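You operate a simulated robot arm through the tools that you are given. There is no shell and no other tool.

You run a simulated robot arm. Do the job below in one go: nothing can be reset, and whatever is moved stays where it is left.

Task
Drop the three loose beads into the hopper and draw one into the white bin.
Fine: the slide ends pushed in.
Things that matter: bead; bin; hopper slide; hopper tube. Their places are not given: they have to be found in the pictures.

Only the result counts: the job must be done as asked and must still hold three seconds after the hand-in. Knocking over, shifting, dropping, spilling or breaking anything else fails it.

Robot
A 6-joint arm with a two-finger parallel gripper, fixed in place. Base frame: the origin is at the foot of the arm, x ahead of it, y to its left, z up; the work surface is at about z = 860. Readings come in mm, degrees, newtons and seconds.
With the tool pointing down near the work surface it reaches from about 360 to 760 mm from the base axis. Its first joint turns from -66.0 to 66.0 degrees. Payload 2.45 kg.
The tool frame sits at the grasp point between the pads (the TCP): z along the fingers, y along the line on which they close. The tips reach 24 mm beyond it. The gripper opens to 68 mm. The fingers are 17 mm wide and 10 mm thick; the gripper's body (40 by 70 mm) begins 41 mm behind the TCP.
Orientation is that of the tool frame in the base frame, as a unit quaternion [w, x, y, z]. With the fingers straight down and closing along the base's y, the tool's x points along the base's -x, its y along +y and its z along -z.

Tools
- The arm moves only by the tool arm_command. Its argument "steps" is a list that holds one entry, the list of rows, each a list of 7 numbers: the shift along the tool's x, y, z in units of 50 mm (1.0 is 50 mm), then the turn, a rotation vector about the tool's x, y, z in units of 8 degrees (1.0 is 8 degrees), then the gripper command, from -1 (shut) to 1 (fully open), values between in proportion. In form: [[[tx, ty, tz, rx, ry, rz, fingers], ...]]. A call has 1 to 20 rows; each row shifts and turns the commanded pose from where the row before left it, along the tool's axes as they then stand. A call with a number of a shift or a turn outside -1 to 1 is refused whole. A row lasts 0.2 s, in which the tool goes at most 50 mm and 8.6 degrees; a call with a longer step from one row to the next is refused whole, and so is a gripper value outside its range. A pose out of reach is approached as far as the arm can. The call stops where the force on the tool passes 40 N (or 10 N more than at its start, if that is more) or the arm is blocked; 0.2 s more then pass. Each finger travels about 108 mm/s and halts on what it meets, pressing with about 24 N; the grip force reading is that of the motor and also rises with nothing between the fingers. The clock runs only during rows and for 0.2 s after the last one: add rows that do not move to give the fingers time. The reply holds the time, the measured pose of the TCP, the force on the tool along the base axes, the opening and the grip force, in the units named above and with some noise, with the torque about the TCP (base axes, N m) and any sound that the robot's microphone picked up.
- Cameras (640 x 400 px; columns grow to the right, rows downward): "scene" is fixed at [158, 401.5, 1471.8]; the picture's right is [-0.81, -0.59, 0.00], its down [-0.29, 0.40, -0.87] and it looks along [0.51, -0.70, -0.49] (base axes); focal length 348 px, centre (320, 200). "wrist" rides on the gripper at [84, 11, -75] in the tool frame; the picture's right is [-0.13, 0.99, 0.00], its down [-0.60, -0.08, -0.79] and it looks along [-0.79, -0.10, 0.61] (tool axes); focal length 251 px, centre (320, 200).
- capture(camera): a new picture of that camera. It takes no simulated time.
- probe_pixels(camera, pixels): for up to 12 pixels [column, row] of the newest picture of that camera ("zoom" is the newest enlarged one), the place [x, y, z] in the base frame of the surface seen there, good to about 2 mm, but the place of the scene camera against the robot may be out by one fixed shift of up to 12 mm in any direction. It takes no simulated time.
- close_up(camera, box): a new picture of the part [left, top, right, bottom] of that camera's present view, enlarged. It takes no simulated time.
- sign_off(): hands the job in; it is judged then, once.

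Leave the gripper open and the arm clear of the work at the hand-in unless told otherwise.

The tools are called after "Emit:" by a JSON object that holds its "name" and its "arguments". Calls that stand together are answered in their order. arm_command: Moves the arm, as the interface text tells. Its arguments: {"type":"object","properties":{"steps":{"type":"array","items":{"type":"array","items":{"type":"array","items":{"type":"number"}}}}},"required":["steps"]} The other tools are called the same way: capture (camera) takes a picture; probe_pixels (camera, pixels) gives the place of the surface under pixels of a picture; close_up (camera, box) takes an enlarged picture of a part of a camera's view; sign_off () hands the job in.

At the start:

```text
clock: 0.0
position: [468.1, -185.8, 1274.5]
ee_rot: [0.0, 0.0, 1.0, 0.0]
ft_force: [-0.6, -0.7, -0.1]
wrist_torque: [0.02, 0.03, 0.02]
opening: 68.0
grip_force: 0.1
```

scene: 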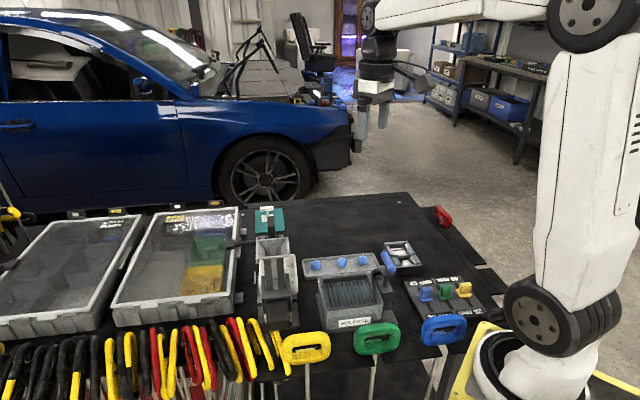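
wrist: 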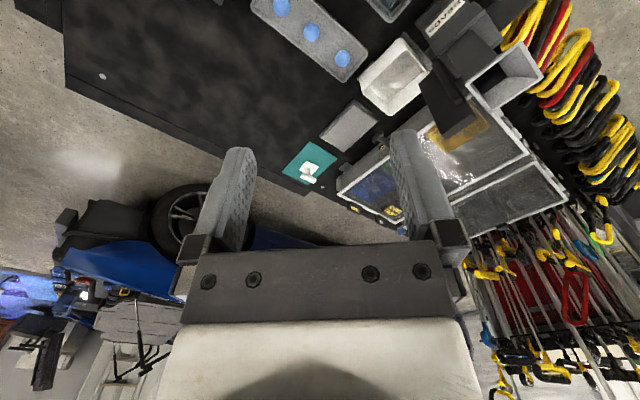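

I can see a table with a tray of three blue beads near scene pixel (340,265), and a hopper-like device near (275,280). I'll take enlarged pictures to identify things.

Emit:
{"name": "close_up", "arguments": {"camera": "scene", "box": [230, 190, 430, 345]}}

Emit:
{"name": "close_up", "arguments": {"camera": "wrist", "box": [240, 0, 560, 200]}}

```text
2.58 times, centred on (330, 268) of scene
```

zoom: 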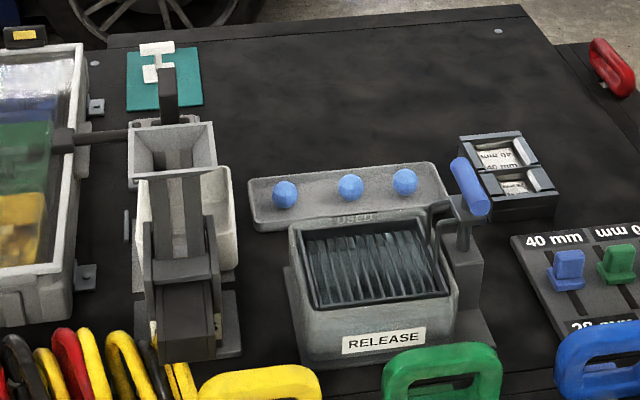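

```text
2.00 times, centred on (400, 100) of wrist
```

zoom: 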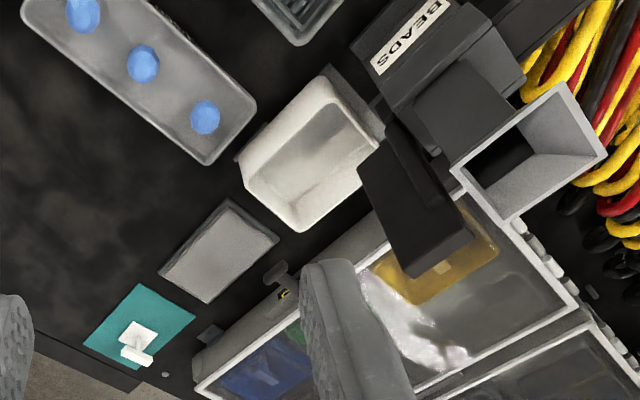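

The hopper has a square funnel at the top, a sign "BEADS", a black slide, and a white bin next to it. I'll zoom in further on the hopper and on the tray.

Emit:
{"name": "close_up", "arguments": {"camera": "scene", "box": [235, 200, 325, 335]}}

Emit:
{"name": "close_up", "arguments": {"camera": "scene", "box": [300, 240, 400, 290]}}

Emit:
{"name": "close_up", "arguments": {"camera": "wrist", "box": [340, 0, 560, 140]}}

```text
2.96 times, centred on (280, 268) of scene
```

zoom: 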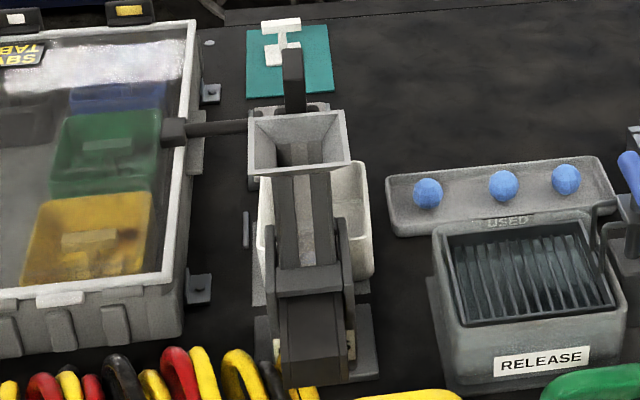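

```text
6.40 times, centred on (350, 265) of scene
```

zoom: 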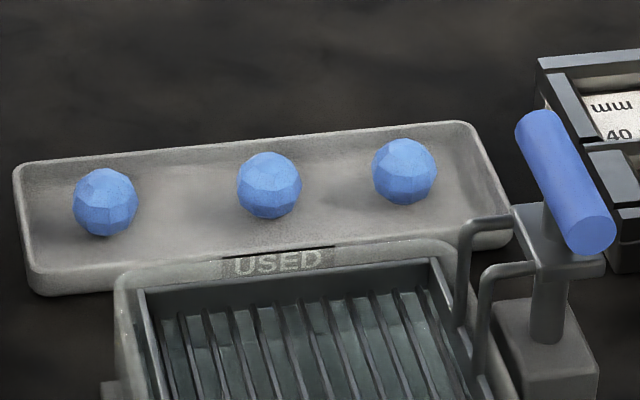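

```text
2.86 times, centred on (450, 70) of wrist
```

zoom: 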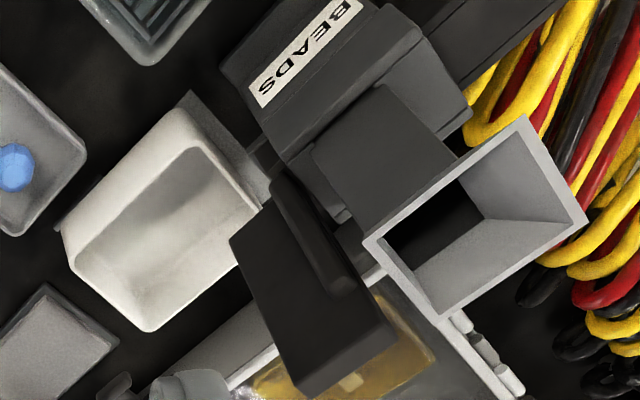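

I'll probe points on the hopper, beads and bin with the newest wrist zoom and the scene picture.

Emit:
{"name": "capture", "arguments": {"camera": "wrist"}}

Emit:
{"name": "probe_pixels", "arguments": {"camera": "wrist", "pixels": [[281, 6], [311, 31], [342, 58], [468, 85], [522, 42], [542, 77], [492, 110], [500, 78], [420, 85], [438, 85], [474, 128], [450, 130]]}}

Emit:
{"name": "probe_pixels", "arguments": {"camera": "zoom", "pixels": [[285, 190], [340, 285], [250, 250], [320, 370], [385, 340], [310, 20], [340, 110], [400, 60], [380, 150], [150, 230], [200, 150], [40, 340]]}}

Emit:
{"name": "probe_pixels", "arguments": {"camera": "scene", "pixels": [[319, 265], [344, 262], [363, 260], [270, 240], [284, 240], [276, 218], [276, 212], [242, 244], [238, 245], [255, 243], [277, 280], [290, 270]]}}

```text
taken
```

wrist: 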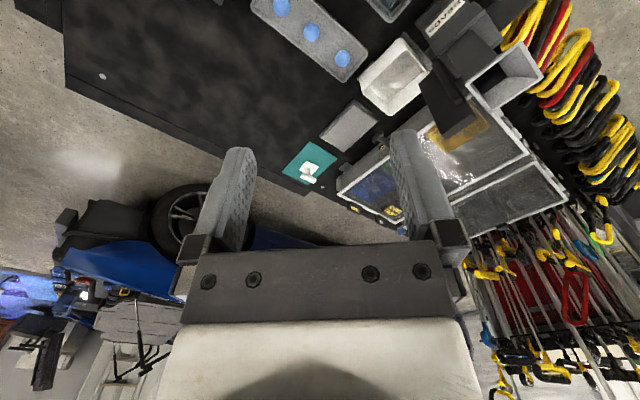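

```text
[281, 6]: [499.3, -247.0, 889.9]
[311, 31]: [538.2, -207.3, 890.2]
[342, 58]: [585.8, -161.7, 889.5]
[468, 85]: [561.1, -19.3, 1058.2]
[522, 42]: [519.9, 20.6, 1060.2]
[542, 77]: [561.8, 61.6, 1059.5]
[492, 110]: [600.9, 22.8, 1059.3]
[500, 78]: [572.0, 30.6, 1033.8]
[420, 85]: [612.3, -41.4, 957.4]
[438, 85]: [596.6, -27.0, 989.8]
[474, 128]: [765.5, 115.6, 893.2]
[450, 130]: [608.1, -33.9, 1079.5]
```

```text
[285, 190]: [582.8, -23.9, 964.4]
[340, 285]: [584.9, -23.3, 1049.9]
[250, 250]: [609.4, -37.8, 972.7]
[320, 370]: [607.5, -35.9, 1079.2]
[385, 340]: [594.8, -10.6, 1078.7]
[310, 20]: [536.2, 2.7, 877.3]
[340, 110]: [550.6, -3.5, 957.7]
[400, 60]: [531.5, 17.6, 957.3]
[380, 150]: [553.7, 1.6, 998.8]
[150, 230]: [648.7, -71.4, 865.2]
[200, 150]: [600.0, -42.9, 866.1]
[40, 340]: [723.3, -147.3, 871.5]
```

```text
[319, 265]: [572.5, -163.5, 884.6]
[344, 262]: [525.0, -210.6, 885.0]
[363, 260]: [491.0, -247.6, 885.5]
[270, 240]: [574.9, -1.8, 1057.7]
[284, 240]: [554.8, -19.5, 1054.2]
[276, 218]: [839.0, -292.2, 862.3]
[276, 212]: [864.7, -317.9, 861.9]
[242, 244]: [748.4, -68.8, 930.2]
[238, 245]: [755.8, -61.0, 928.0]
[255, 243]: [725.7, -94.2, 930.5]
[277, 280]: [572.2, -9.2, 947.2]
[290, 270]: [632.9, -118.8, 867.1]
```

The funnel rim is at about z=1059, centred near (561,21), turned 45°. A dark plate stands up to z≈1079 near (600,-25). I need better views, so I'll move the arm to look at the hopper from the base side.

Emit:
{"name": "arm_command", "arguments": {"steps": [[[0.227, 0.653, 0.413, 0, 0, 0, 1], [0.227, 0.653, 0.413, 0, 0, 0, 1], [0.227, 0.653, 0.413, 0, 0, 0, 1], [0.227, 0.653, 0.413, 0, 0, 0, 1], [0.227, 0.653, 0.413, 0, 0, 0, 1], [0.227, 0.653, 0.413, 0, 0, 0, 1], [0, 0, 0, 0, 0, 0, 1]]]}}

Emit:
{"name": "capture", "arguments": {"camera": "wrist"}}

Emit:
{"name": "capture", "arguments": {"camera": "scene"}}

```text
clock: 1.6
position: [397.8, 10.8, 1150.8]
ee_rot: [0.0, 0.0, 1.0, 0.0]
ft_force: [0.4, -0.1, 0.5]
wrist_torque: [0.01, 0.01, -0.01]
opening: 68.0
grip_force: 0.1
```

```text
taken
```

wrist: 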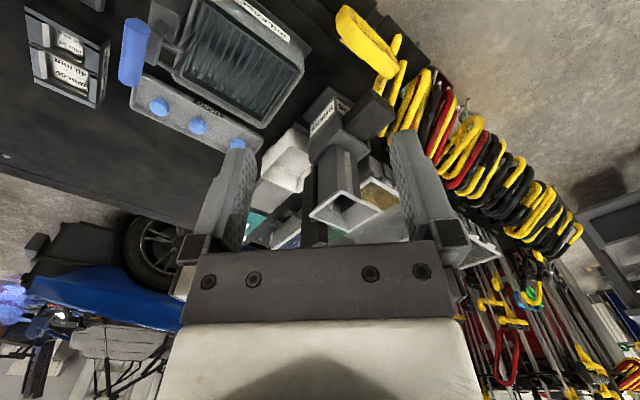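

```text
taken
```

scene: 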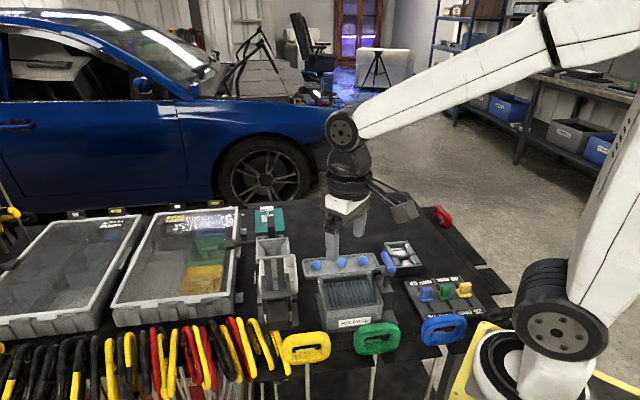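

I'll zoom in on the hopper in this wrist view.

Emit:
{"name": "close_up", "arguments": {"camera": "wrist", "box": [230, 70, 420, 250]}}

```text
2.22 times, centred on (325, 160) of wrist
```

zoom: 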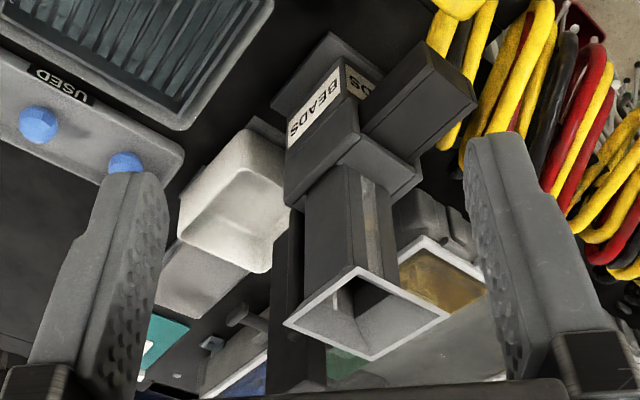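

I see a box labelled BEADS at the hopper's foot, with a square tube rising to the funnel, a dark block sticking out toward (-x,+y), and the white bin on the other side. There is also a tall dark plate near the bin side. I'll look from the bin side: translate to about (590,-200), then yaw 90° so that the camera looks along +y, then descend.

Emit:
{"name": "arm_command", "arguments": {"steps": [[[-0.64, -0.703, 0, 0, 0, 0, 1], [-0.64, -0.703, 0, 0, 0, 0, 1], [-0.64, -0.703, 0, 0, 0, 0, 1], [-0.64, -0.703, 0, 0, 0, 0, 1], [-0.64, -0.703, 0, 0, 0, 0, 1], [-0.64, -0.703, 0, 0, 0, 0, 1], [0, 0, 0, 0, 0, -0.9375, 1], [0, 0, 0, 0, 0, -0.9375, 1], [0, 0, 0, 0, 0, -0.9375, 1], [0, 0, 0, 0, 0, -0.9375, 1], [0, 0, 0, 0, 0, -0.9375, 1], [0, 0, 0, 0, 0, -0.9375, 1], [0, 0, 0, 0, 0, -0.9375, 1], [0, 0, 0, 0, 0, -0.9375, 1], [0, 0, 0, 0, 0, -0.9375, 1], [0, 0, 0, 0, 0, -0.9375, 1], [0, 0, 0, 0, 0, -0.9375, 1], [0, 0, 0, 0, 0, -0.9375, 1], [0, 0, 0.9, 0, 0, 0, 1], [0, 0, 0.9, 0, 0, 0, 1]]]}}

Emit:
{"name": "capture", "arguments": {"camera": "wrist"}}

Emit:
{"name": "close_up", "arguments": {"camera": "wrist", "box": [220, 40, 480, 250]}}

```text
clock: 5.8
position: [590.7, -199.8, 1061.7]
ee_rot: [0.0, -0.707, 0.707, 0.0]
ft_force: [-0.4, 0.1, -0.2]
wrist_torque: [-0.02, 0.01, 0.0]
opening: 68.1
grip_force: 0.0
```

```text
taken
```

wrist: 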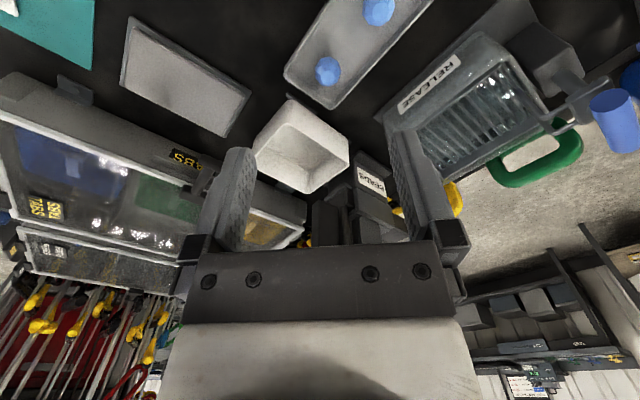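

```text
1.90 times, centred on (350, 145) of wrist
```

zoom: 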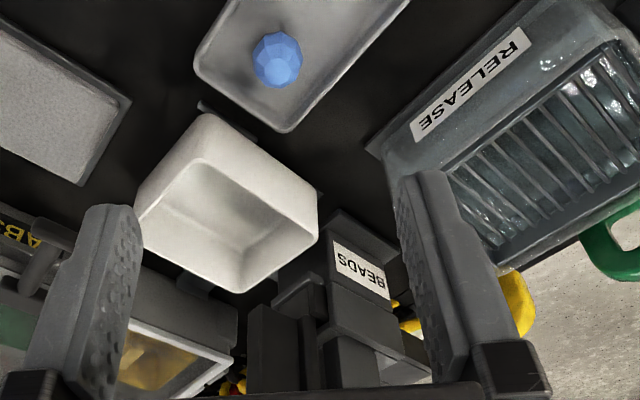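

The view is too low and blocked by the fingers. I'll rise 150 mm for a clearer look.

Emit:
{"name": "arm_command", "arguments": {"steps": [[[0, 0, -0.9, 0, 0, 0, 1], [0, 0, -0.9, 0, 0, 0, 1], [0, 0, -0.9, 0, 0, 0, 1], [0, 0, -0.5, 0, 0, 0, 1], [0, 0, 0, 0, 0, 0, 1]]]}}

Emit:
{"name": "close_up", "arguments": {"camera": "wrist", "box": [220, 0, 480, 200]}}

Emit:
{"name": "close_up", "arguments": {"camera": "wrist", "box": [290, 40, 420, 140]}}

```text
clock: 7.0
position: [592.1, -199.3, 1221.5]
ee_rot: [0.001, -0.707, 0.707, 0.0]
ft_force: [0.2, -1.0, 0.3]
wrist_torque: [-0.01, 0.01, -0.01]
opening: 67.9
grip_force: 0.0
```

```text
2.00 times, centred on (350, 100) of wrist
```

zoom: 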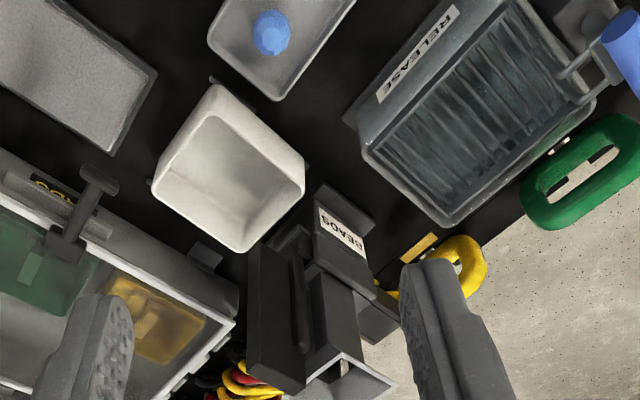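

```text
4.00 times, centred on (355, 90) of wrist
```

zoom: 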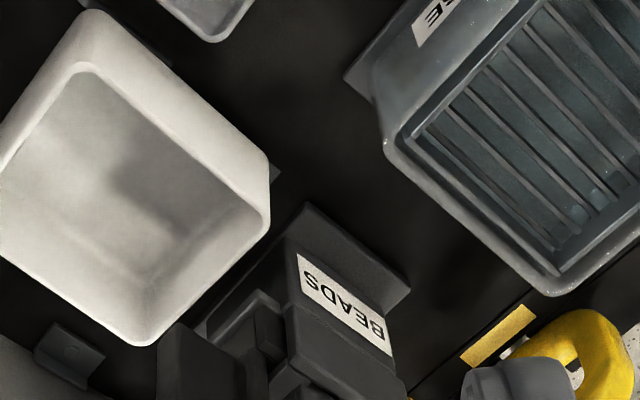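

I'll probe several hopper surfaces from this view, and zoom into the lower part of the hopper to see the plate and bar.

Emit:
{"name": "close_up", "arguments": {"camera": "wrist", "box": [320, 80, 430, 200]}}

Emit:
{"name": "close_up", "arguments": {"camera": "scene", "box": [240, 215, 320, 335]}}

```text
3.33 times, centred on (375, 140) of wrist
```

zoom: 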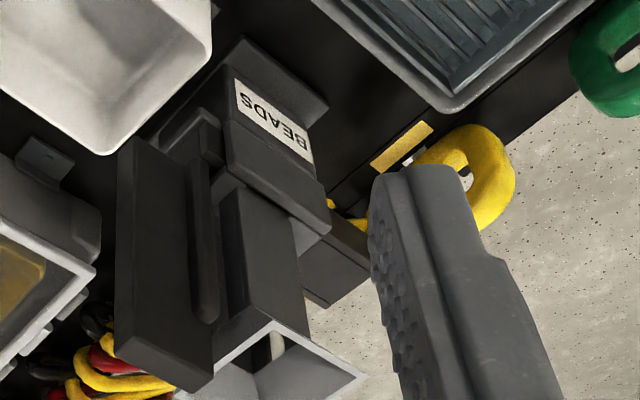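

```text
3.33 times, centred on (280, 275) of scene
```

zoom: 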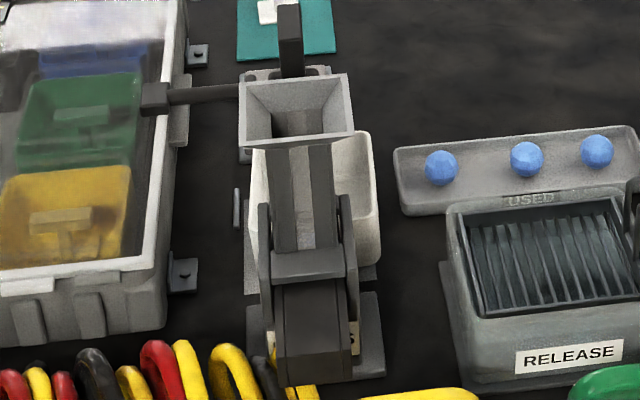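

I'll capture the wrist again and probe the plate's corners and the bar, box, slide tail and bin rim.

Emit:
{"name": "capture", "arguments": {"camera": "wrist"}}

Emit:
{"name": "close_up", "arguments": {"camera": "wrist", "box": [320, 80, 430, 200]}}

Emit:
{"name": "probe_pixels", "arguments": {"camera": "zoom", "pixels": [[125, 150], [178, 165], [120, 320], [205, 365], [118, 348], [203, 384], [195, 180], [205, 250], [210, 310], [208, 140], [240, 200], [290, 295]]}}

Emit:
{"name": "probe_pixels", "arguments": {"camera": "zoom", "pixels": [[270, 115], [230, 130], [240, 145], [310, 235], [325, 225], [315, 180], [345, 250], [355, 230], [300, 105], [245, 40], [180, 120], [220, 95]]}}

```text
taken
```

wrist: 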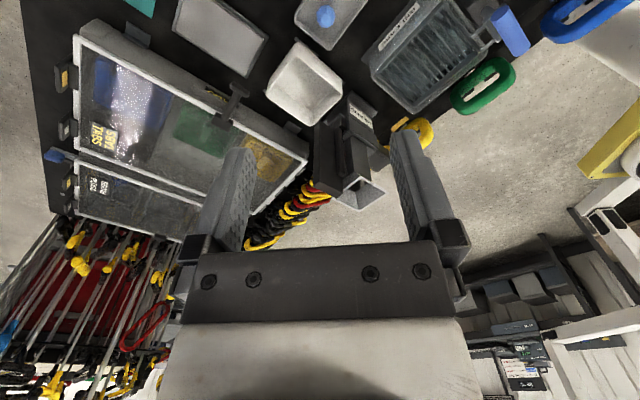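

```text
3.33 times, centred on (375, 140) of wrist
```

zoom: 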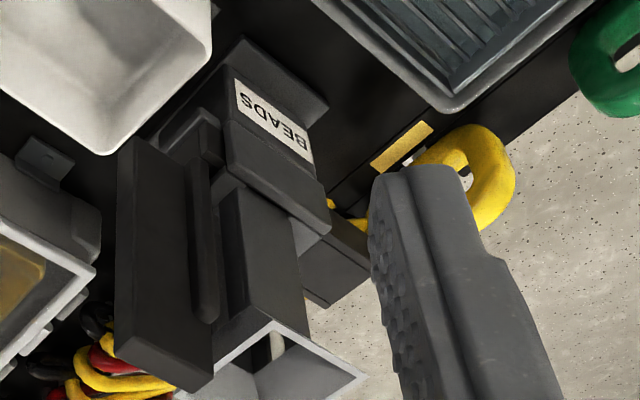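

```text
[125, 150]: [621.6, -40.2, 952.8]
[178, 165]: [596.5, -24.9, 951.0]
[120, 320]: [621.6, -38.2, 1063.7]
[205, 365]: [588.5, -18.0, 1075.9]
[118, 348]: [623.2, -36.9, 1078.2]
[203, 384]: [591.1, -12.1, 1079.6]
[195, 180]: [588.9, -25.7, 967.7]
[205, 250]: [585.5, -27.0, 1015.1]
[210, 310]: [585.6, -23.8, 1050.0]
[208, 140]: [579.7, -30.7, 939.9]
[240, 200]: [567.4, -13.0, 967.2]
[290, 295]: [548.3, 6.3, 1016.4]
```

```text
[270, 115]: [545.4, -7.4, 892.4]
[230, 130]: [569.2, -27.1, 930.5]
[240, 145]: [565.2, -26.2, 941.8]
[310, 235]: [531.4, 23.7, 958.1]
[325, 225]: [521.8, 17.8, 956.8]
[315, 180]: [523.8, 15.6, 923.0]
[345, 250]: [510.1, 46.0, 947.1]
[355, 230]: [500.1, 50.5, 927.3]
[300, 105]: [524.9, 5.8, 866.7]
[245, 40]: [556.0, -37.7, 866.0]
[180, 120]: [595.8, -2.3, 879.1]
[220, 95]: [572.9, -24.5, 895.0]
```

The plate is a fin at about (622,-40)–(588,-18) with its top at z≈1079. For a nearly top-down view I'll move closer by 96 mm along +y and tilt the camera down by 32°.

Emit:
{"name": "arm_command", "arguments": {"steps": [[[-0.64, 0, -0.2, 0, 0, 0, 1], [-0.64, 0, -0.2, 0, 0, 0, 1], [-0.64, 0, 0, 0, 0, 0, 1], [0, 0, 0, 0, 1, 0, 1], [0, 0, 0, 0, 1, 0, 1], [0, 0, 0, 0, 1, 0, 1], [0, 0, 0, 0, 1, 0, 1], [0, 0, 0, 0, 0, 0, 1]]]}}

Emit:
{"name": "capture", "arguments": {"camera": "wrist"}}

Emit:
{"name": "capture", "arguments": {"camera": "scene"}}

```text
clock: 8.8
position: [591.8, -104.6, 1242.2]
ee_rot: [-0.195, -0.679, 0.68, -0.196]
ft_force: [-0.2, 0.0, 1.0]
wrist_torque: [0.01, 0.0, 0.0]
opening: 67.9
grip_force: 0.0
```

```text
taken
```

wrist: 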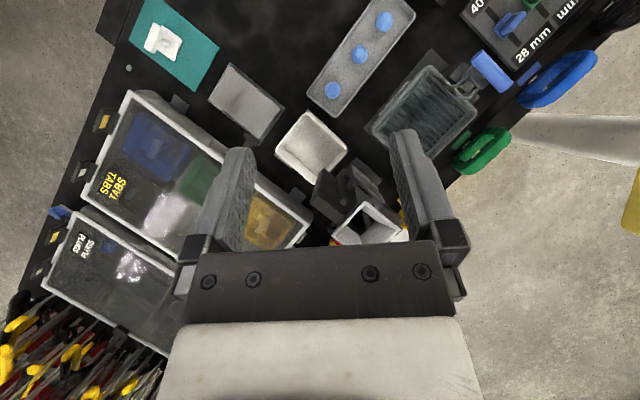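

```text
taken
```

scene: 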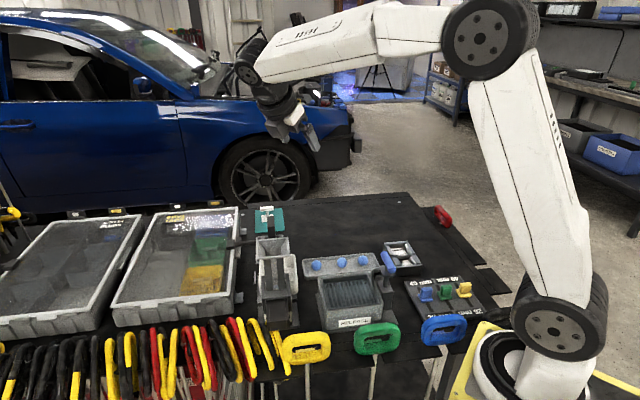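

I'll move the camera 100 mm further along +y to bring the hopper into the clear part of the image.

Emit:
{"name": "arm_command", "arguments": {"steps": [[[-0.565, 0, -0.353, 0, 0, 0, 1], [-0.565, 0, -0.353, 0, 0, 0, 1], [-0.565, 0, -0.353, 0, 0, 0, 1], [0, 0, 0, 0, 0, 0, 1]]]}}

Emit:
{"name": "capture", "arguments": {"camera": "wrist"}}

Emit:
{"name": "close_up", "arguments": {"camera": "wrist", "box": [240, 40, 420, 160]}}

```text
clock: 9.8
position: [592.1, -2.6, 1240.0]
ee_rot: [0.195, 0.68, -0.679, 0.195]
ft_force: [-0.4, -0.5, 0.3]
wrist_torque: [-0.03, 0.0, 0.0]
opening: 68.1
grip_force: 0.0
```

```text
taken
```

wrist: 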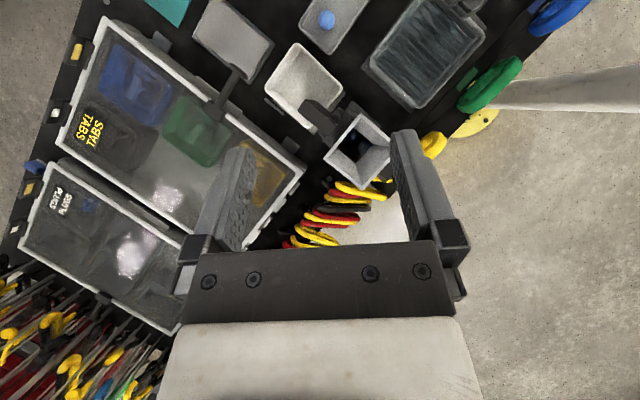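

```text
3.33 times, centred on (330, 100) of wrist
```

zoom: 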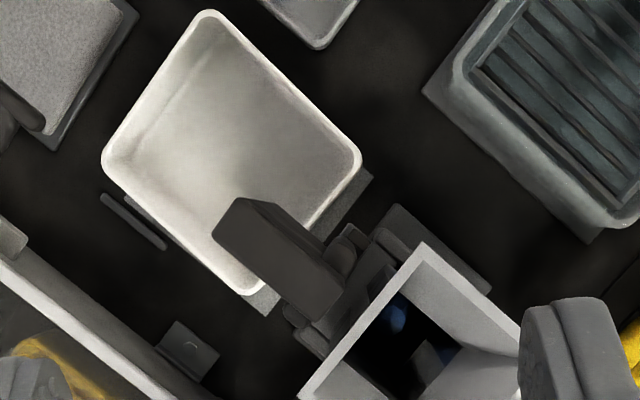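

I see the fin's top face around zoom (280,255), hanging over the bin's edge, and a blue bead in the hopper's tube at zoom (397,320). I'll probe the corners.

Emit:
{"name": "probe_pixels", "arguments": {"camera": "zoom", "pixels": [[238, 203], [217, 233], [308, 315], [340, 283], [280, 258], [397, 320], [425, 355], [422, 248], [305, 393], [345, 235], [375, 265], [395, 290]]}}

Emit:
{"name": "probe_pixels", "arguments": {"camera": "zoom", "pixels": [[207, 17], [108, 160], [245, 290], [358, 160], [200, 130], [230, 90], [260, 160], [295, 312], [355, 185], [395, 215], [315, 345], [150, 220]]}}

Emit:
{"name": "close_up", "arguments": {"camera": "wrist", "box": [290, 80, 410, 200]}}

```text
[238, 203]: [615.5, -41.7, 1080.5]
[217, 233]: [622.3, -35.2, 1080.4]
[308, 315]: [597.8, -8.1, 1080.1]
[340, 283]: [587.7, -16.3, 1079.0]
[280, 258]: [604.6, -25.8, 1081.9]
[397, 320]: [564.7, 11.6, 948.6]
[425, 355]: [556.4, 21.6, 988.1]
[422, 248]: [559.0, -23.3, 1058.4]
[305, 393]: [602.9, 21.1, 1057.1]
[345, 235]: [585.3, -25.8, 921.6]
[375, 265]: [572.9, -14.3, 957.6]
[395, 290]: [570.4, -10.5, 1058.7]
```

```text
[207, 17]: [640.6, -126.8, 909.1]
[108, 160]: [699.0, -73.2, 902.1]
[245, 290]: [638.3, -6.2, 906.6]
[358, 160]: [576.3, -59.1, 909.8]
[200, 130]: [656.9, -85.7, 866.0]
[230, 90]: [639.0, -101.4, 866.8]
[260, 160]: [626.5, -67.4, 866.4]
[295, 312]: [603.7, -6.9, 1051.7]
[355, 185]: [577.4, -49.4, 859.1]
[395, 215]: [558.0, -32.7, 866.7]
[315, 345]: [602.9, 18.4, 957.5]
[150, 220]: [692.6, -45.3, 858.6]
```

```text
3.33 times, centred on (350, 140) of wrist
```

zoom: 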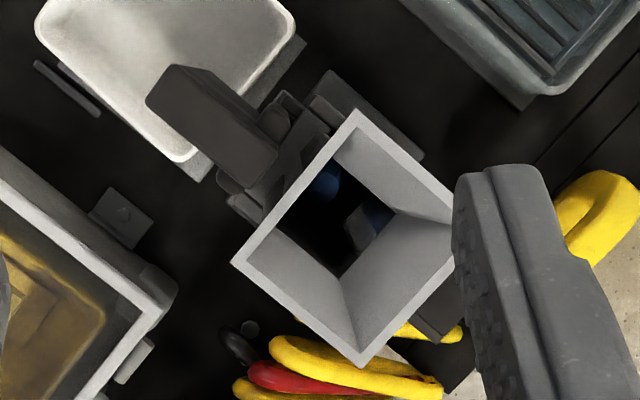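

Fin centre is about (605,-25), 10–12 mm thick and 40 mm long along the slide axis (1,-1). Beads already sit in the tube. I want a side profile of the slide, so I'll go to the base side looking along (1,1): undo the tilt, move, yaw 45°, descend.

Emit:
{"name": "arm_command", "arguments": {"steps": [[[0, 0, 0, 0, -1, 0, 1], [0, 0, 0, 0, -1, 0, 1], [0, 0, 0, 0, -1, 0, 1], [0, 0, 0, 0, -1, 0, 1], [0.616, 0.7, 0, 0, 0, 0, 1], [0.616, 0.7, 0, 0, 0, 0, 1], [0.616, 0.7, 0, 0, 0, 0, 1], [0.616, 0.7, 0, 0, 0, 0, 1], [0.616, 0.7, 0, 0, 0, 0, 1], [0, 0, 0, 0, 0, 0.9375, 1], [0, 0, 0, 0, 0, 0.9375, 1], [0, 0, 0, 0, 0, 0.9375, 1], [0, 0, 0, 0, 0, 0.9375, 1], [0, 0, 0, 0, 0, 0.9375, 1], [0, 0, 0, 0, 0, 0.9375, 1], [0, 0, 0.775, 0, 0, 0, 1], [0, 0, 0.775, 0, 0, 0, 1], [0, 0, 0.775, 0, 0, 0, 1], [0, 0, 0.775, 0, 0, 0, 1], [0, 0, 0, 0, 0, 0, 1]]]}}

Emit:
{"name": "capture", "arguments": {"camera": "wrist"}}

Emit:
{"name": "close_up", "arguments": {"camera": "wrist", "box": [240, 70, 410, 240]}}

```text
clock: 14.0
position: [417.8, -158.3, 1084.2]
ee_rot: [0.0, -0.383, 0.924, -0.001]
ft_force: [-0.2, 0.1, 0.4]
wrist_torque: [0.03, -0.01, 0.02]
opening: 68.1
grip_force: 0.0
```

```text
taken
```

wrist: 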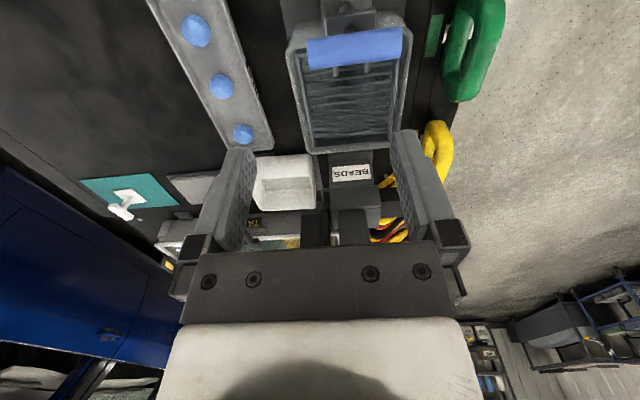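

```text
2.35 times, centred on (325, 155) of wrist
```

zoom: 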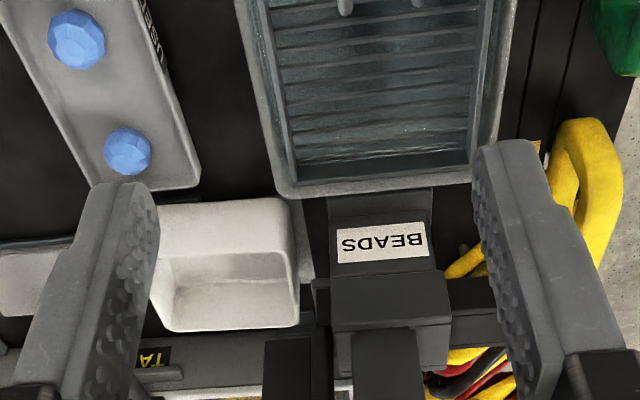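

I can't see the upper hopper past the gripper. I'll tilt the camera 32° toward horizontal so that the hopper moves into the clear upper image area.

Emit:
{"name": "arm_command", "arguments": {"steps": [[[0, 0, 0, 0, -1, 0, 1], [0, 0, 0, 0, -1, 0, 1], [0, 0, 0, 0, -1, 0, 1], [0, 0, 0, 0, -1, 0, 1], [0, 0, 0, 0, 0, 0, 1]]]}}

Emit:
{"name": "capture", "arguments": {"camera": "wrist"}}

Emit:
{"name": "close_up", "arguments": {"camera": "wrist", "box": [230, 0, 420, 240]}}

```text
clock: 15.2
position: [417.2, -158.5, 1085.8]
ee_rot: [0.255, -0.368, 0.888, 0.106]
ft_force: [0.1, 0.6, 0.1]
wrist_torque: [0.0, -0.01, -0.01]
opening: 67.9
grip_force: 0.0
```

```text
taken
```

wrist: 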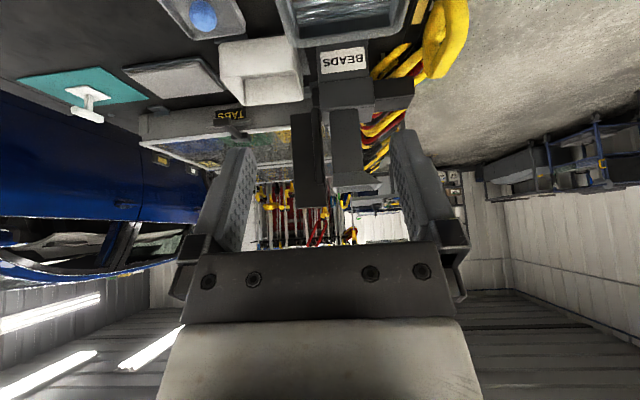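

```text
1.67 times, centred on (325, 120) of wrist
```

zoom: 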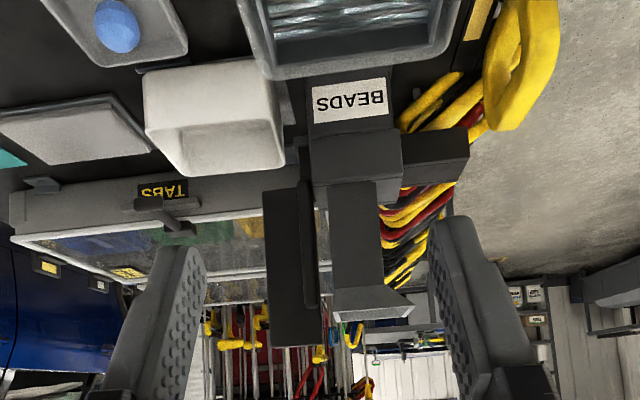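

Emit:
{"name": "close_up", "arguments": {"camera": "wrist", "box": [280, 30, 430, 220]}}

Emit:
{"name": "close_up", "arguments": {"camera": "wrist", "box": [280, 50, 380, 130]}}

```text
2.11 times, centred on (355, 125) of wrist
```

zoom: 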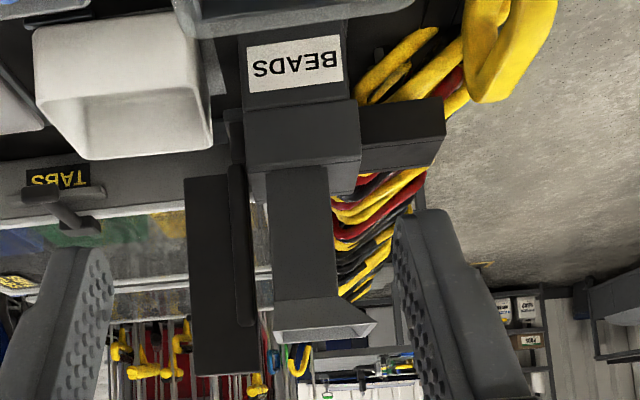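

```text
5.00 times, centred on (330, 90) of wrist
```

zoom: 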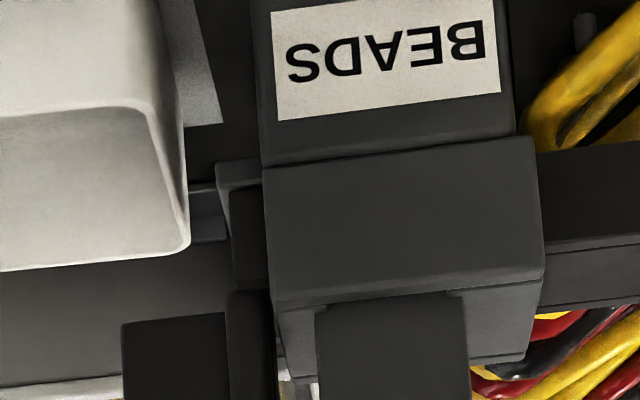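

The side view (upside down) shows that the fin is a handle on a stem (the bar at about (586,-25)) on the bin side of the block. A tail box sticks out on the other side. So the slide is likely pulled toward the bin. Next I'll look straight down into the funnel.

Emit:
{"name": "arm_command", "arguments": {"steps": [[[0, 0, 0, 0, 1, 0, 1], [0, 0, 0, 0, 1, 0, 1], [0, 0, 0, 0, 1, 0, 1], [0, 0, 0, 0, 1, 0, 1], [0, 0, 0, 0, 1, 0, 1], [0, 0, 0, 0, 1, 0, 1], [-0.695, 0.045, -0.543, 0, 0, 0, 1], [-0.695, 0.045, -0.543, 0, 0, 0, 1], [-0.695, 0.045, -0.543, 0, 0, 0, 1], [-0.695, 0.045, -0.543, 0, 0, 0, 1], [-0.695, 0.045, -0.543, 0, 0, 0, 1], [-0.695, 0.045, -0.543, 0, 0, 0, 1], [0, 0, 0, 0, 0, 0, 1]]]}}

Emit:
{"name": "capture", "arguments": {"camera": "wrist"}}

Emit:
{"name": "close_up", "arguments": {"camera": "wrist", "box": [260, 0, 420, 120]}}

```text
clock: 18.0
position: [581.4, 25.5, 1185.6]
ee_rot: [-0.128, -0.379, 0.915, -0.053]
ft_force: [0.9, 0.2, 0.5]
wrist_torque: [-0.03, 0.03, -0.02]
opening: 68.0
grip_force: 0.0
```

```text
taken
```

wrist: 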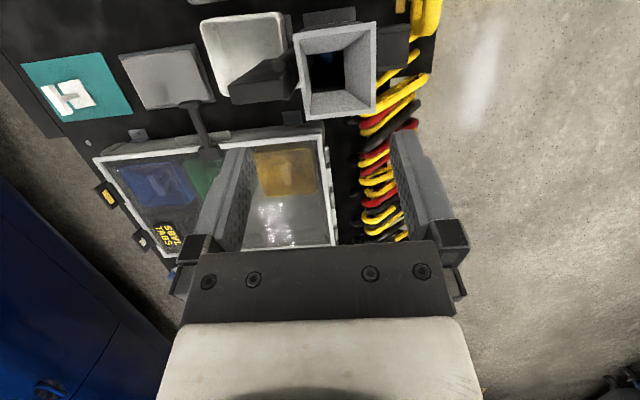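

```text
3.33 times, centred on (340, 60) of wrist
```

zoom: 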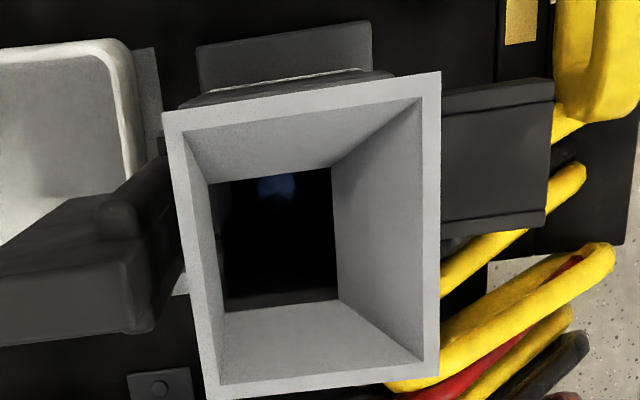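

Emit:
{"name": "close_up", "arguments": {"camera": "wrist", "box": [300, 30, 360, 90]}}

Emit:
{"name": "probe_pixels", "arguments": {"camera": "wrist", "pixels": [[325, 57], [322, 52], [330, 70], [338, 60], [318, 85], [312, 55], [309, 93], [326, 93], [358, 88], [345, 30], [308, 30], [385, 47]]}}

Emit:
{"name": "probe_pixels", "arguments": {"camera": "zoom", "pixels": [[165, 118], [437, 76], [437, 375], [210, 393], [208, 185], [330, 168], [338, 300], [225, 312], [270, 190], [300, 195], [270, 260], [250, 230]]}}

```text
6.67 times, centred on (330, 60) of wrist
```

zoom: 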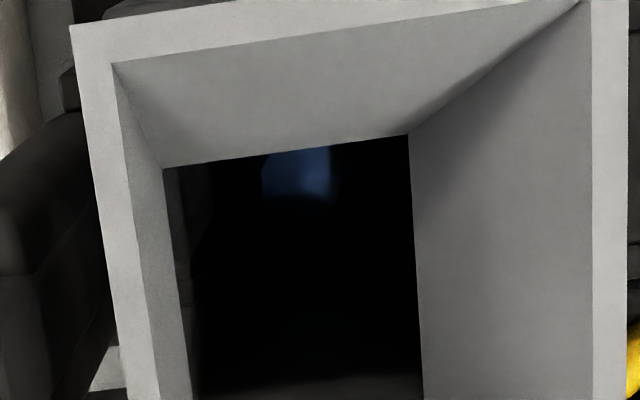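

```text
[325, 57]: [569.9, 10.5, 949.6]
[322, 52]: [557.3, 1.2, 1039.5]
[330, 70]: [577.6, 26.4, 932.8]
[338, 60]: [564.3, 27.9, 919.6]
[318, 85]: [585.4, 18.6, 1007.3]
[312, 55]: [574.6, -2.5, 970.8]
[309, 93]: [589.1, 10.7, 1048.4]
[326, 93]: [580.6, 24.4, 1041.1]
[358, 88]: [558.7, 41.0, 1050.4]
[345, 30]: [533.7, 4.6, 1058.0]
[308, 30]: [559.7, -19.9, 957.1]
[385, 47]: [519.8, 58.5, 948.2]
```

```text
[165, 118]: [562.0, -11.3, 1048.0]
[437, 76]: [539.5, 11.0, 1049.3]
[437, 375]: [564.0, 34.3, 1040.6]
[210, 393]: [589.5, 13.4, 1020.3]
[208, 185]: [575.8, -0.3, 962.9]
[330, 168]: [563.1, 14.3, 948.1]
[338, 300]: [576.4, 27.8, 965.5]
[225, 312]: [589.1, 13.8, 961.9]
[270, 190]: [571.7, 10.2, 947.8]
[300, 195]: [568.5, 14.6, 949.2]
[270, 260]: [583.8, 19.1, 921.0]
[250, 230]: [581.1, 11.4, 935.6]
```

The funnel throat is open with blue beads at the tube's bottom (top at about z=949). Next I'll look at the bead tray closely: undo the tilt, back off toward the base, yaw so that the fingers will close along the tray's long axis (1,1), and look along (1,-1).

Emit:
{"name": "arm_command", "arguments": {"steps": [[[0, 0, 0, 0, -1, 0, 1], [0, 0, 0, 0, -1, 0, 1], [0.955, -0.057, 0, 0, 0, 0, 1], [0.955, -0.057, 0, 0, 0, 0, 1], [0.955, -0.057, 0, 0, 0, 0, 1], [0.955, -0.057, 0, 0, 0, 0, 1], [0, 0, 0, 0, 0, 0.9375, 1], [0, 0, 0, 0, 0, 0.9375, 1], [0, 0, 0, 0, 0, 0.9375, 1], [0, 0, 0, 0, 0, 0.9375, 1], [0, 0, 0, 0, 0, 0.9375, 1], [0, 0, 0, 0, 0, 0.9375, 1], [0, 0, 0, 0, 0, 0.9375, 1], [0, 0, 0, 0, 0, 0.9375, 1], [0, 0, 0, 0, 0, 0.9375, 1], [0, 0, 0, 0, 0, 0.9375, 1], [0, 0, 0, 0, 0, 0.9375, 1], [0, 0, 0, 0, 0, 0.9375, 1], [0, 0, 0.7, 0, 0, 0, 1], [0, 0, 0, 0, 0, 0, 1]]]}}

Emit:
{"name": "capture", "arguments": {"camera": "wrist"}}

```text
clock: 22.2
position: [455.2, -118.8, 1150.3]
ee_rot: [0.0, 0.384, 0.923, 0.0]
ft_force: [-0.7, 0.5, -0.3]
wrist_torque: [0.03, 0.0, 0.02]
opening: 67.9
grip_force: 0.0
```

```text
taken
```

wrist: 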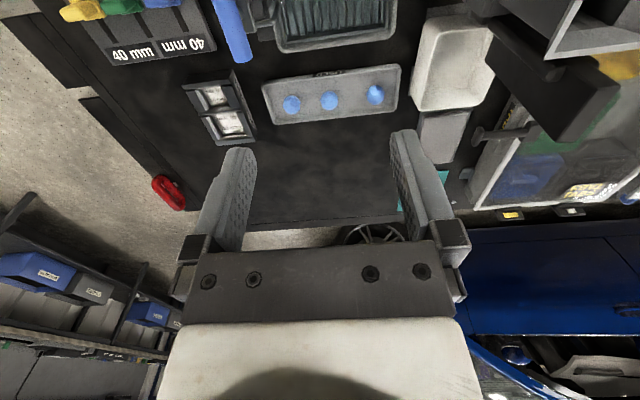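

The tray is clear at wrist (330,93). I'll zoom in and probe beads and tray edges.

Emit:
{"name": "close_up", "arguments": {"camera": "wrist", "box": [250, 50, 410, 140]}}

Emit:
{"name": "probe_pixels", "arguments": {"camera": "wrist", "pixels": [[291, 104], [329, 100], [375, 94], [291, 95], [329, 91], [376, 85], [310, 103], [352, 97], [268, 106], [394, 88], [331, 75], [333, 112]]}}

```text
4.00 times, centred on (330, 95) of wrist
```

zoom: 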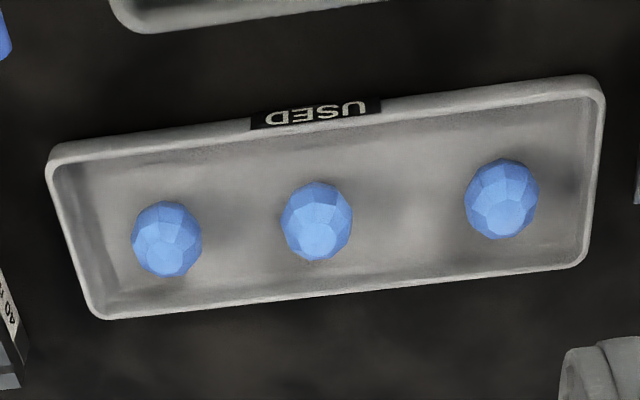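

```text
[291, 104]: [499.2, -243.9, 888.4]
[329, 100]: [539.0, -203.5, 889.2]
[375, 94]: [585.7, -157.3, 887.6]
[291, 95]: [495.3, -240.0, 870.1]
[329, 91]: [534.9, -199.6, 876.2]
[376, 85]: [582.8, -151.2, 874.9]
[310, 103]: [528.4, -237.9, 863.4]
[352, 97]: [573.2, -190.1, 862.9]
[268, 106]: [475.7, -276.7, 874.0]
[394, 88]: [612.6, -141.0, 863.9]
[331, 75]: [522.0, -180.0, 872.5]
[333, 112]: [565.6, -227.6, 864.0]
```

Bead centres come out near (502,-250), (543,-208) and (591,-161), with the tray floor at z≈863 and bead diameter about 26. Before going down I'll check the heights of neighbours: the RELEASE box, blue lever, bin and gauge box.

Emit:
{"name": "probe_pixels", "arguments": {"camera": "wrist", "pixels": [[225, 20], [240, 50], [230, 35], [262, 25], [285, 45], [330, 25], [390, 35], [420, 100], [455, 30], [215, 95], [270, 85], [400, 67]]}}

Emit:
{"name": "close_up", "arguments": {"camera": "wrist", "box": [180, 0, 440, 150]}}

```text
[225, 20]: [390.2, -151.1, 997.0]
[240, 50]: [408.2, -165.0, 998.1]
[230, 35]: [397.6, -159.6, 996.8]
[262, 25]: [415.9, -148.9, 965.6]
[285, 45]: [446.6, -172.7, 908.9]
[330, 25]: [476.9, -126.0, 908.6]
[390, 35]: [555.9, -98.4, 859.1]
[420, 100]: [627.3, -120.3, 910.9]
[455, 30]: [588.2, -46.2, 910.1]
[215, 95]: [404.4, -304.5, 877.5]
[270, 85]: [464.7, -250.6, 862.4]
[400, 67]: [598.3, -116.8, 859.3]
```

```text
2.46 times, centred on (310, 75) of wrist
```

zoom: 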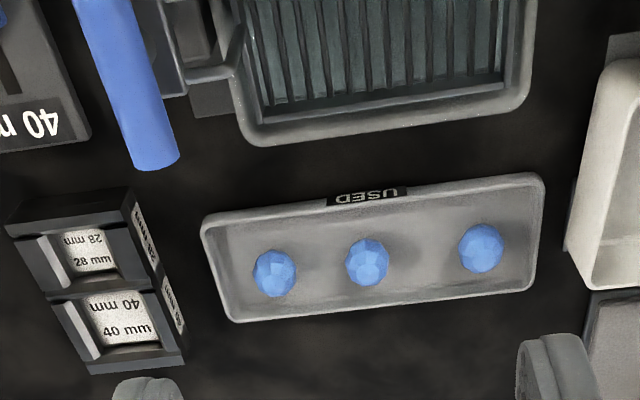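

The blue lever handle reaches z≈1000 near (400,-160), so with the camera bracket I'd rather use the default yaw (fingers close along y), which keeps the bracket away. I'll yaw −45° back, then hover above bead 3 at (591,-161), with the fingers set to 34 mm.

Emit:
{"name": "arm_command", "arguments": {"steps": [[[0, 0, 0, 0, 0, -0.9375, 1], [0, 0, 0, 0, 0, -0.9375, 1], [0, 0, 0, 0, 0, -0.9375, 1], [0, 0, 0, 0, 0, -0.9375, 1], [0, 0, 0, 0, 0, -0.9375, 1], [0, 0, 0, 0, 0, -0.9375, 0], [-0.544, -0.169, 0.6, 0, 0, 0, 0], [-0.544, -0.169, 0.6, 0, 0, 0, 0], [-0.544, -0.169, 0.6, 0, 0, 0, 0], [-0.544, -0.169, 0.6, 0, 0, 0, 0], [-0.544, -0.169, 0.6, 0, 0, 0, 0], [0, 0, 0, 0, 0, 0, 0]]]}}

Emit:
{"name": "capture", "arguments": {"camera": "wrist"}}

Emit:
{"name": "capture", "arguments": {"camera": "scene"}}

```text
clock: 24.8
position: [591.2, -161.3, 1000.5]
ee_rot: [0.0, -0.001, 1.0, 0.0]
ft_force: [0.9, 0.0, -0.1]
wrist_torque: [-0.04, 0.0, -0.04]
opening: 34.2
grip_force: 0.1
```

```text
taken
```

wrist: 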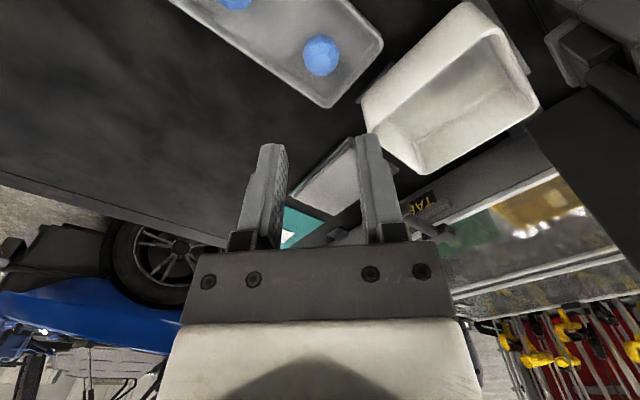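

```text
taken
```

scene: 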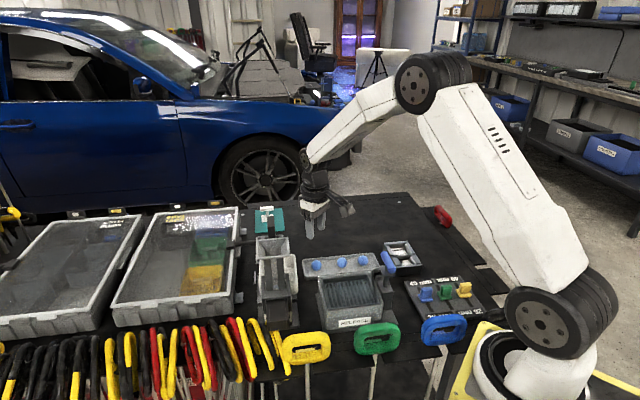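

The bead sits centred at column 321 between the fingers. I'll descend 110 mm to TCP z≈890 (tips about 2.5 mm above the tray floor).

Emit:
{"name": "arm_command", "arguments": {"steps": [[[0, 0, 0.7, 0, 0, 0, 0], [0, 0, 0.7, 0, 0, 0, 0], [0, 0, 0.5, 0, 0, 0, 0], [0, 0, 0.3, 0, 0, 0, 0], [0, 0, 0, 0, 0, 0, 0]]]}}

Emit:
{"name": "capture", "arguments": {"camera": "wrist"}}

```text
clock: 26.0
position: [590.9, -162.3, 889.7]
ee_rot: [0.0, 0.001, 1.0, -0.001]
ft_force: [-0.1, 0.4, -0.7]
wrist_torque: [0.01, -0.04, 0.02]
opening: 34.2
grip_force: 0.0
```

```text
taken
```

wrist: 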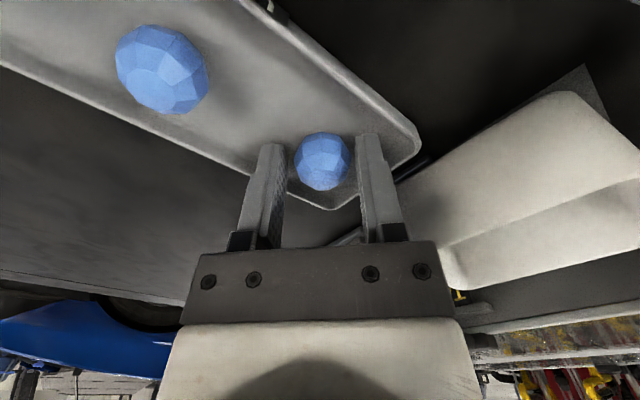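

The bead is between the fingers. Closing now, with hold rows.

Emit:
{"name": "arm_command", "arguments": {"steps": [[[0, 0, 0, 0, 0, 0, -1], [0, 0, 0, 0, 0, 0, -1], [0, 0, 0, 0, 0, 0, -1]]]}}

Emit:
{"name": "capture", "arguments": {"camera": "wrist"}}

```text
clock: 26.8
position: [589.9, -161.6, 890.6]
ee_rot: [0.001, 0.0, 1.0, 0.001]
ft_force: [0.3, -0.6, -0.9]
wrist_torque: [0.03, 0.0, 0.06]
opening: 23.8
grip_force: 23.5
```

```text
taken
```

wrist: 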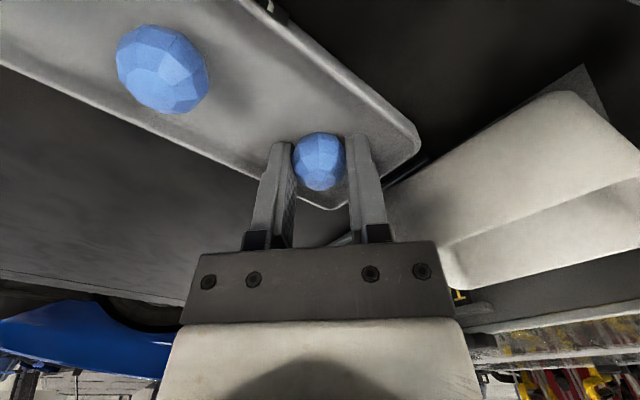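

Bead gripped (23.8 mm wide). Lifting straight up to z≈1150.

Emit:
{"name": "arm_command", "arguments": {"steps": [[[0, 0, -0.4, 0, 0, 0, -1], [0, 0, -0.6, 0, 0, 0, -1], [0, 0, -0.7, 0, 0, 0, -1], [0, 0, -0.7, 0, 0, 0, -1], [0, 0, -0.7, 0, 0, 0, -1], [0, 0, -0.7, 0, 0, 0, -1], [0, 0, -0.7, 0, 0, 0, -1], [0, 0, -0.7, 0, 0, 0, -1], [0, 0, 0, 0, 0, 0, -1]]]}}

Emit:
{"name": "capture", "arguments": {"camera": "wrist"}}

```text
clock: 28.8
position: [590.5, -161.3, 1150.6]
ee_rot: [0.0, 0.0, 1.0, 0.0]
ft_force: [-0.5, -0.5, 0.2]
wrist_torque: [0.02, 0.0, 0.0]
opening: 24.1
grip_force: 23.9
```

```text
taken
```

wrist: 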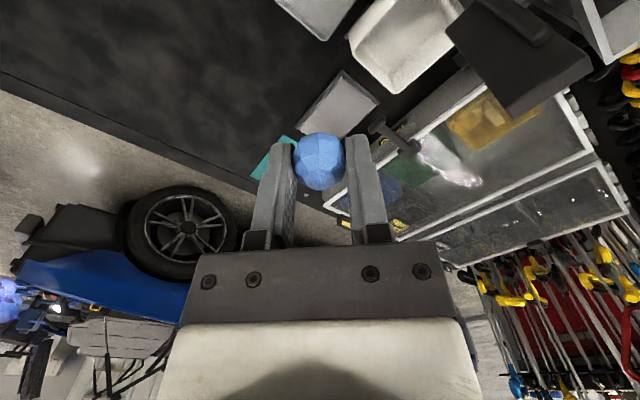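

The bead is held. Moving over the funnel centre (561,21): base shift (-29.5,+182.3).

Emit:
{"name": "arm_command", "arguments": {"steps": [[[0.098, 0.608, 0, 0, 0, 0, -1], [0.098, 0.608, 0, 0, 0, 0, -1], [0.098, 0.608, 0, 0, 0, 0, -1], [0.098, 0.608, 0, 0, 0, 0, -1], [0.098, 0.608, 0, 0, 0, 0, -1], [0.098, 0.608, 0, 0, 0, 0, -1], [0, 0, 0, 0, 0, 0, -1]]]}}

Emit:
{"name": "capture", "arguments": {"camera": "wrist"}}

Emit:
{"name": "close_up", "arguments": {"camera": "scene", "box": [230, 160, 330, 260]}}

```text
clock: 30.4
position: [560.1, 21.2, 1149.4]
ee_rot: [0.0, 0.0, 1.0, 0.0]
ft_force: [0.5, -0.1, 0.1]
wrist_torque: [0.0, -0.01, 0.04]
opening: 23.7
grip_force: 23.8
```

```text
taken
```

wrist: 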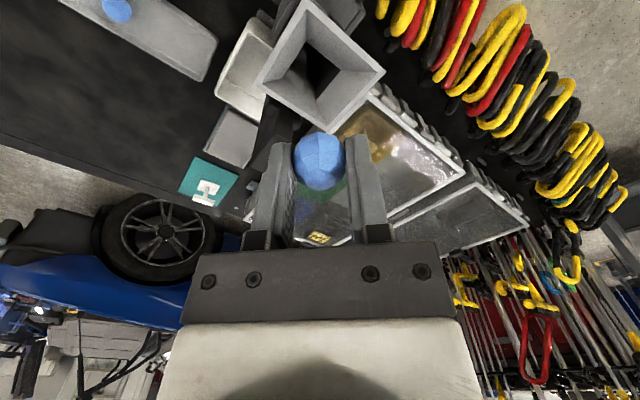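

```text
4.00 times, centred on (280, 210) of scene
```

zoom: 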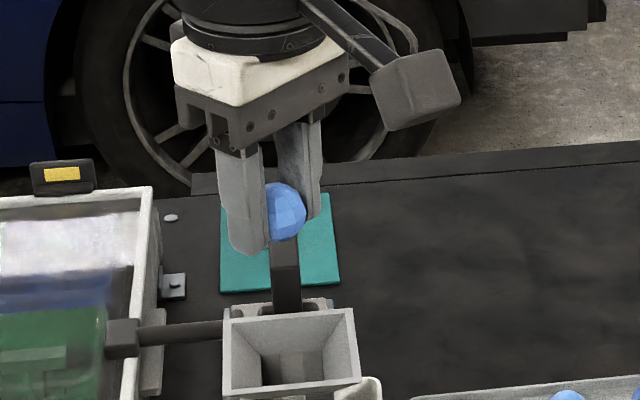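

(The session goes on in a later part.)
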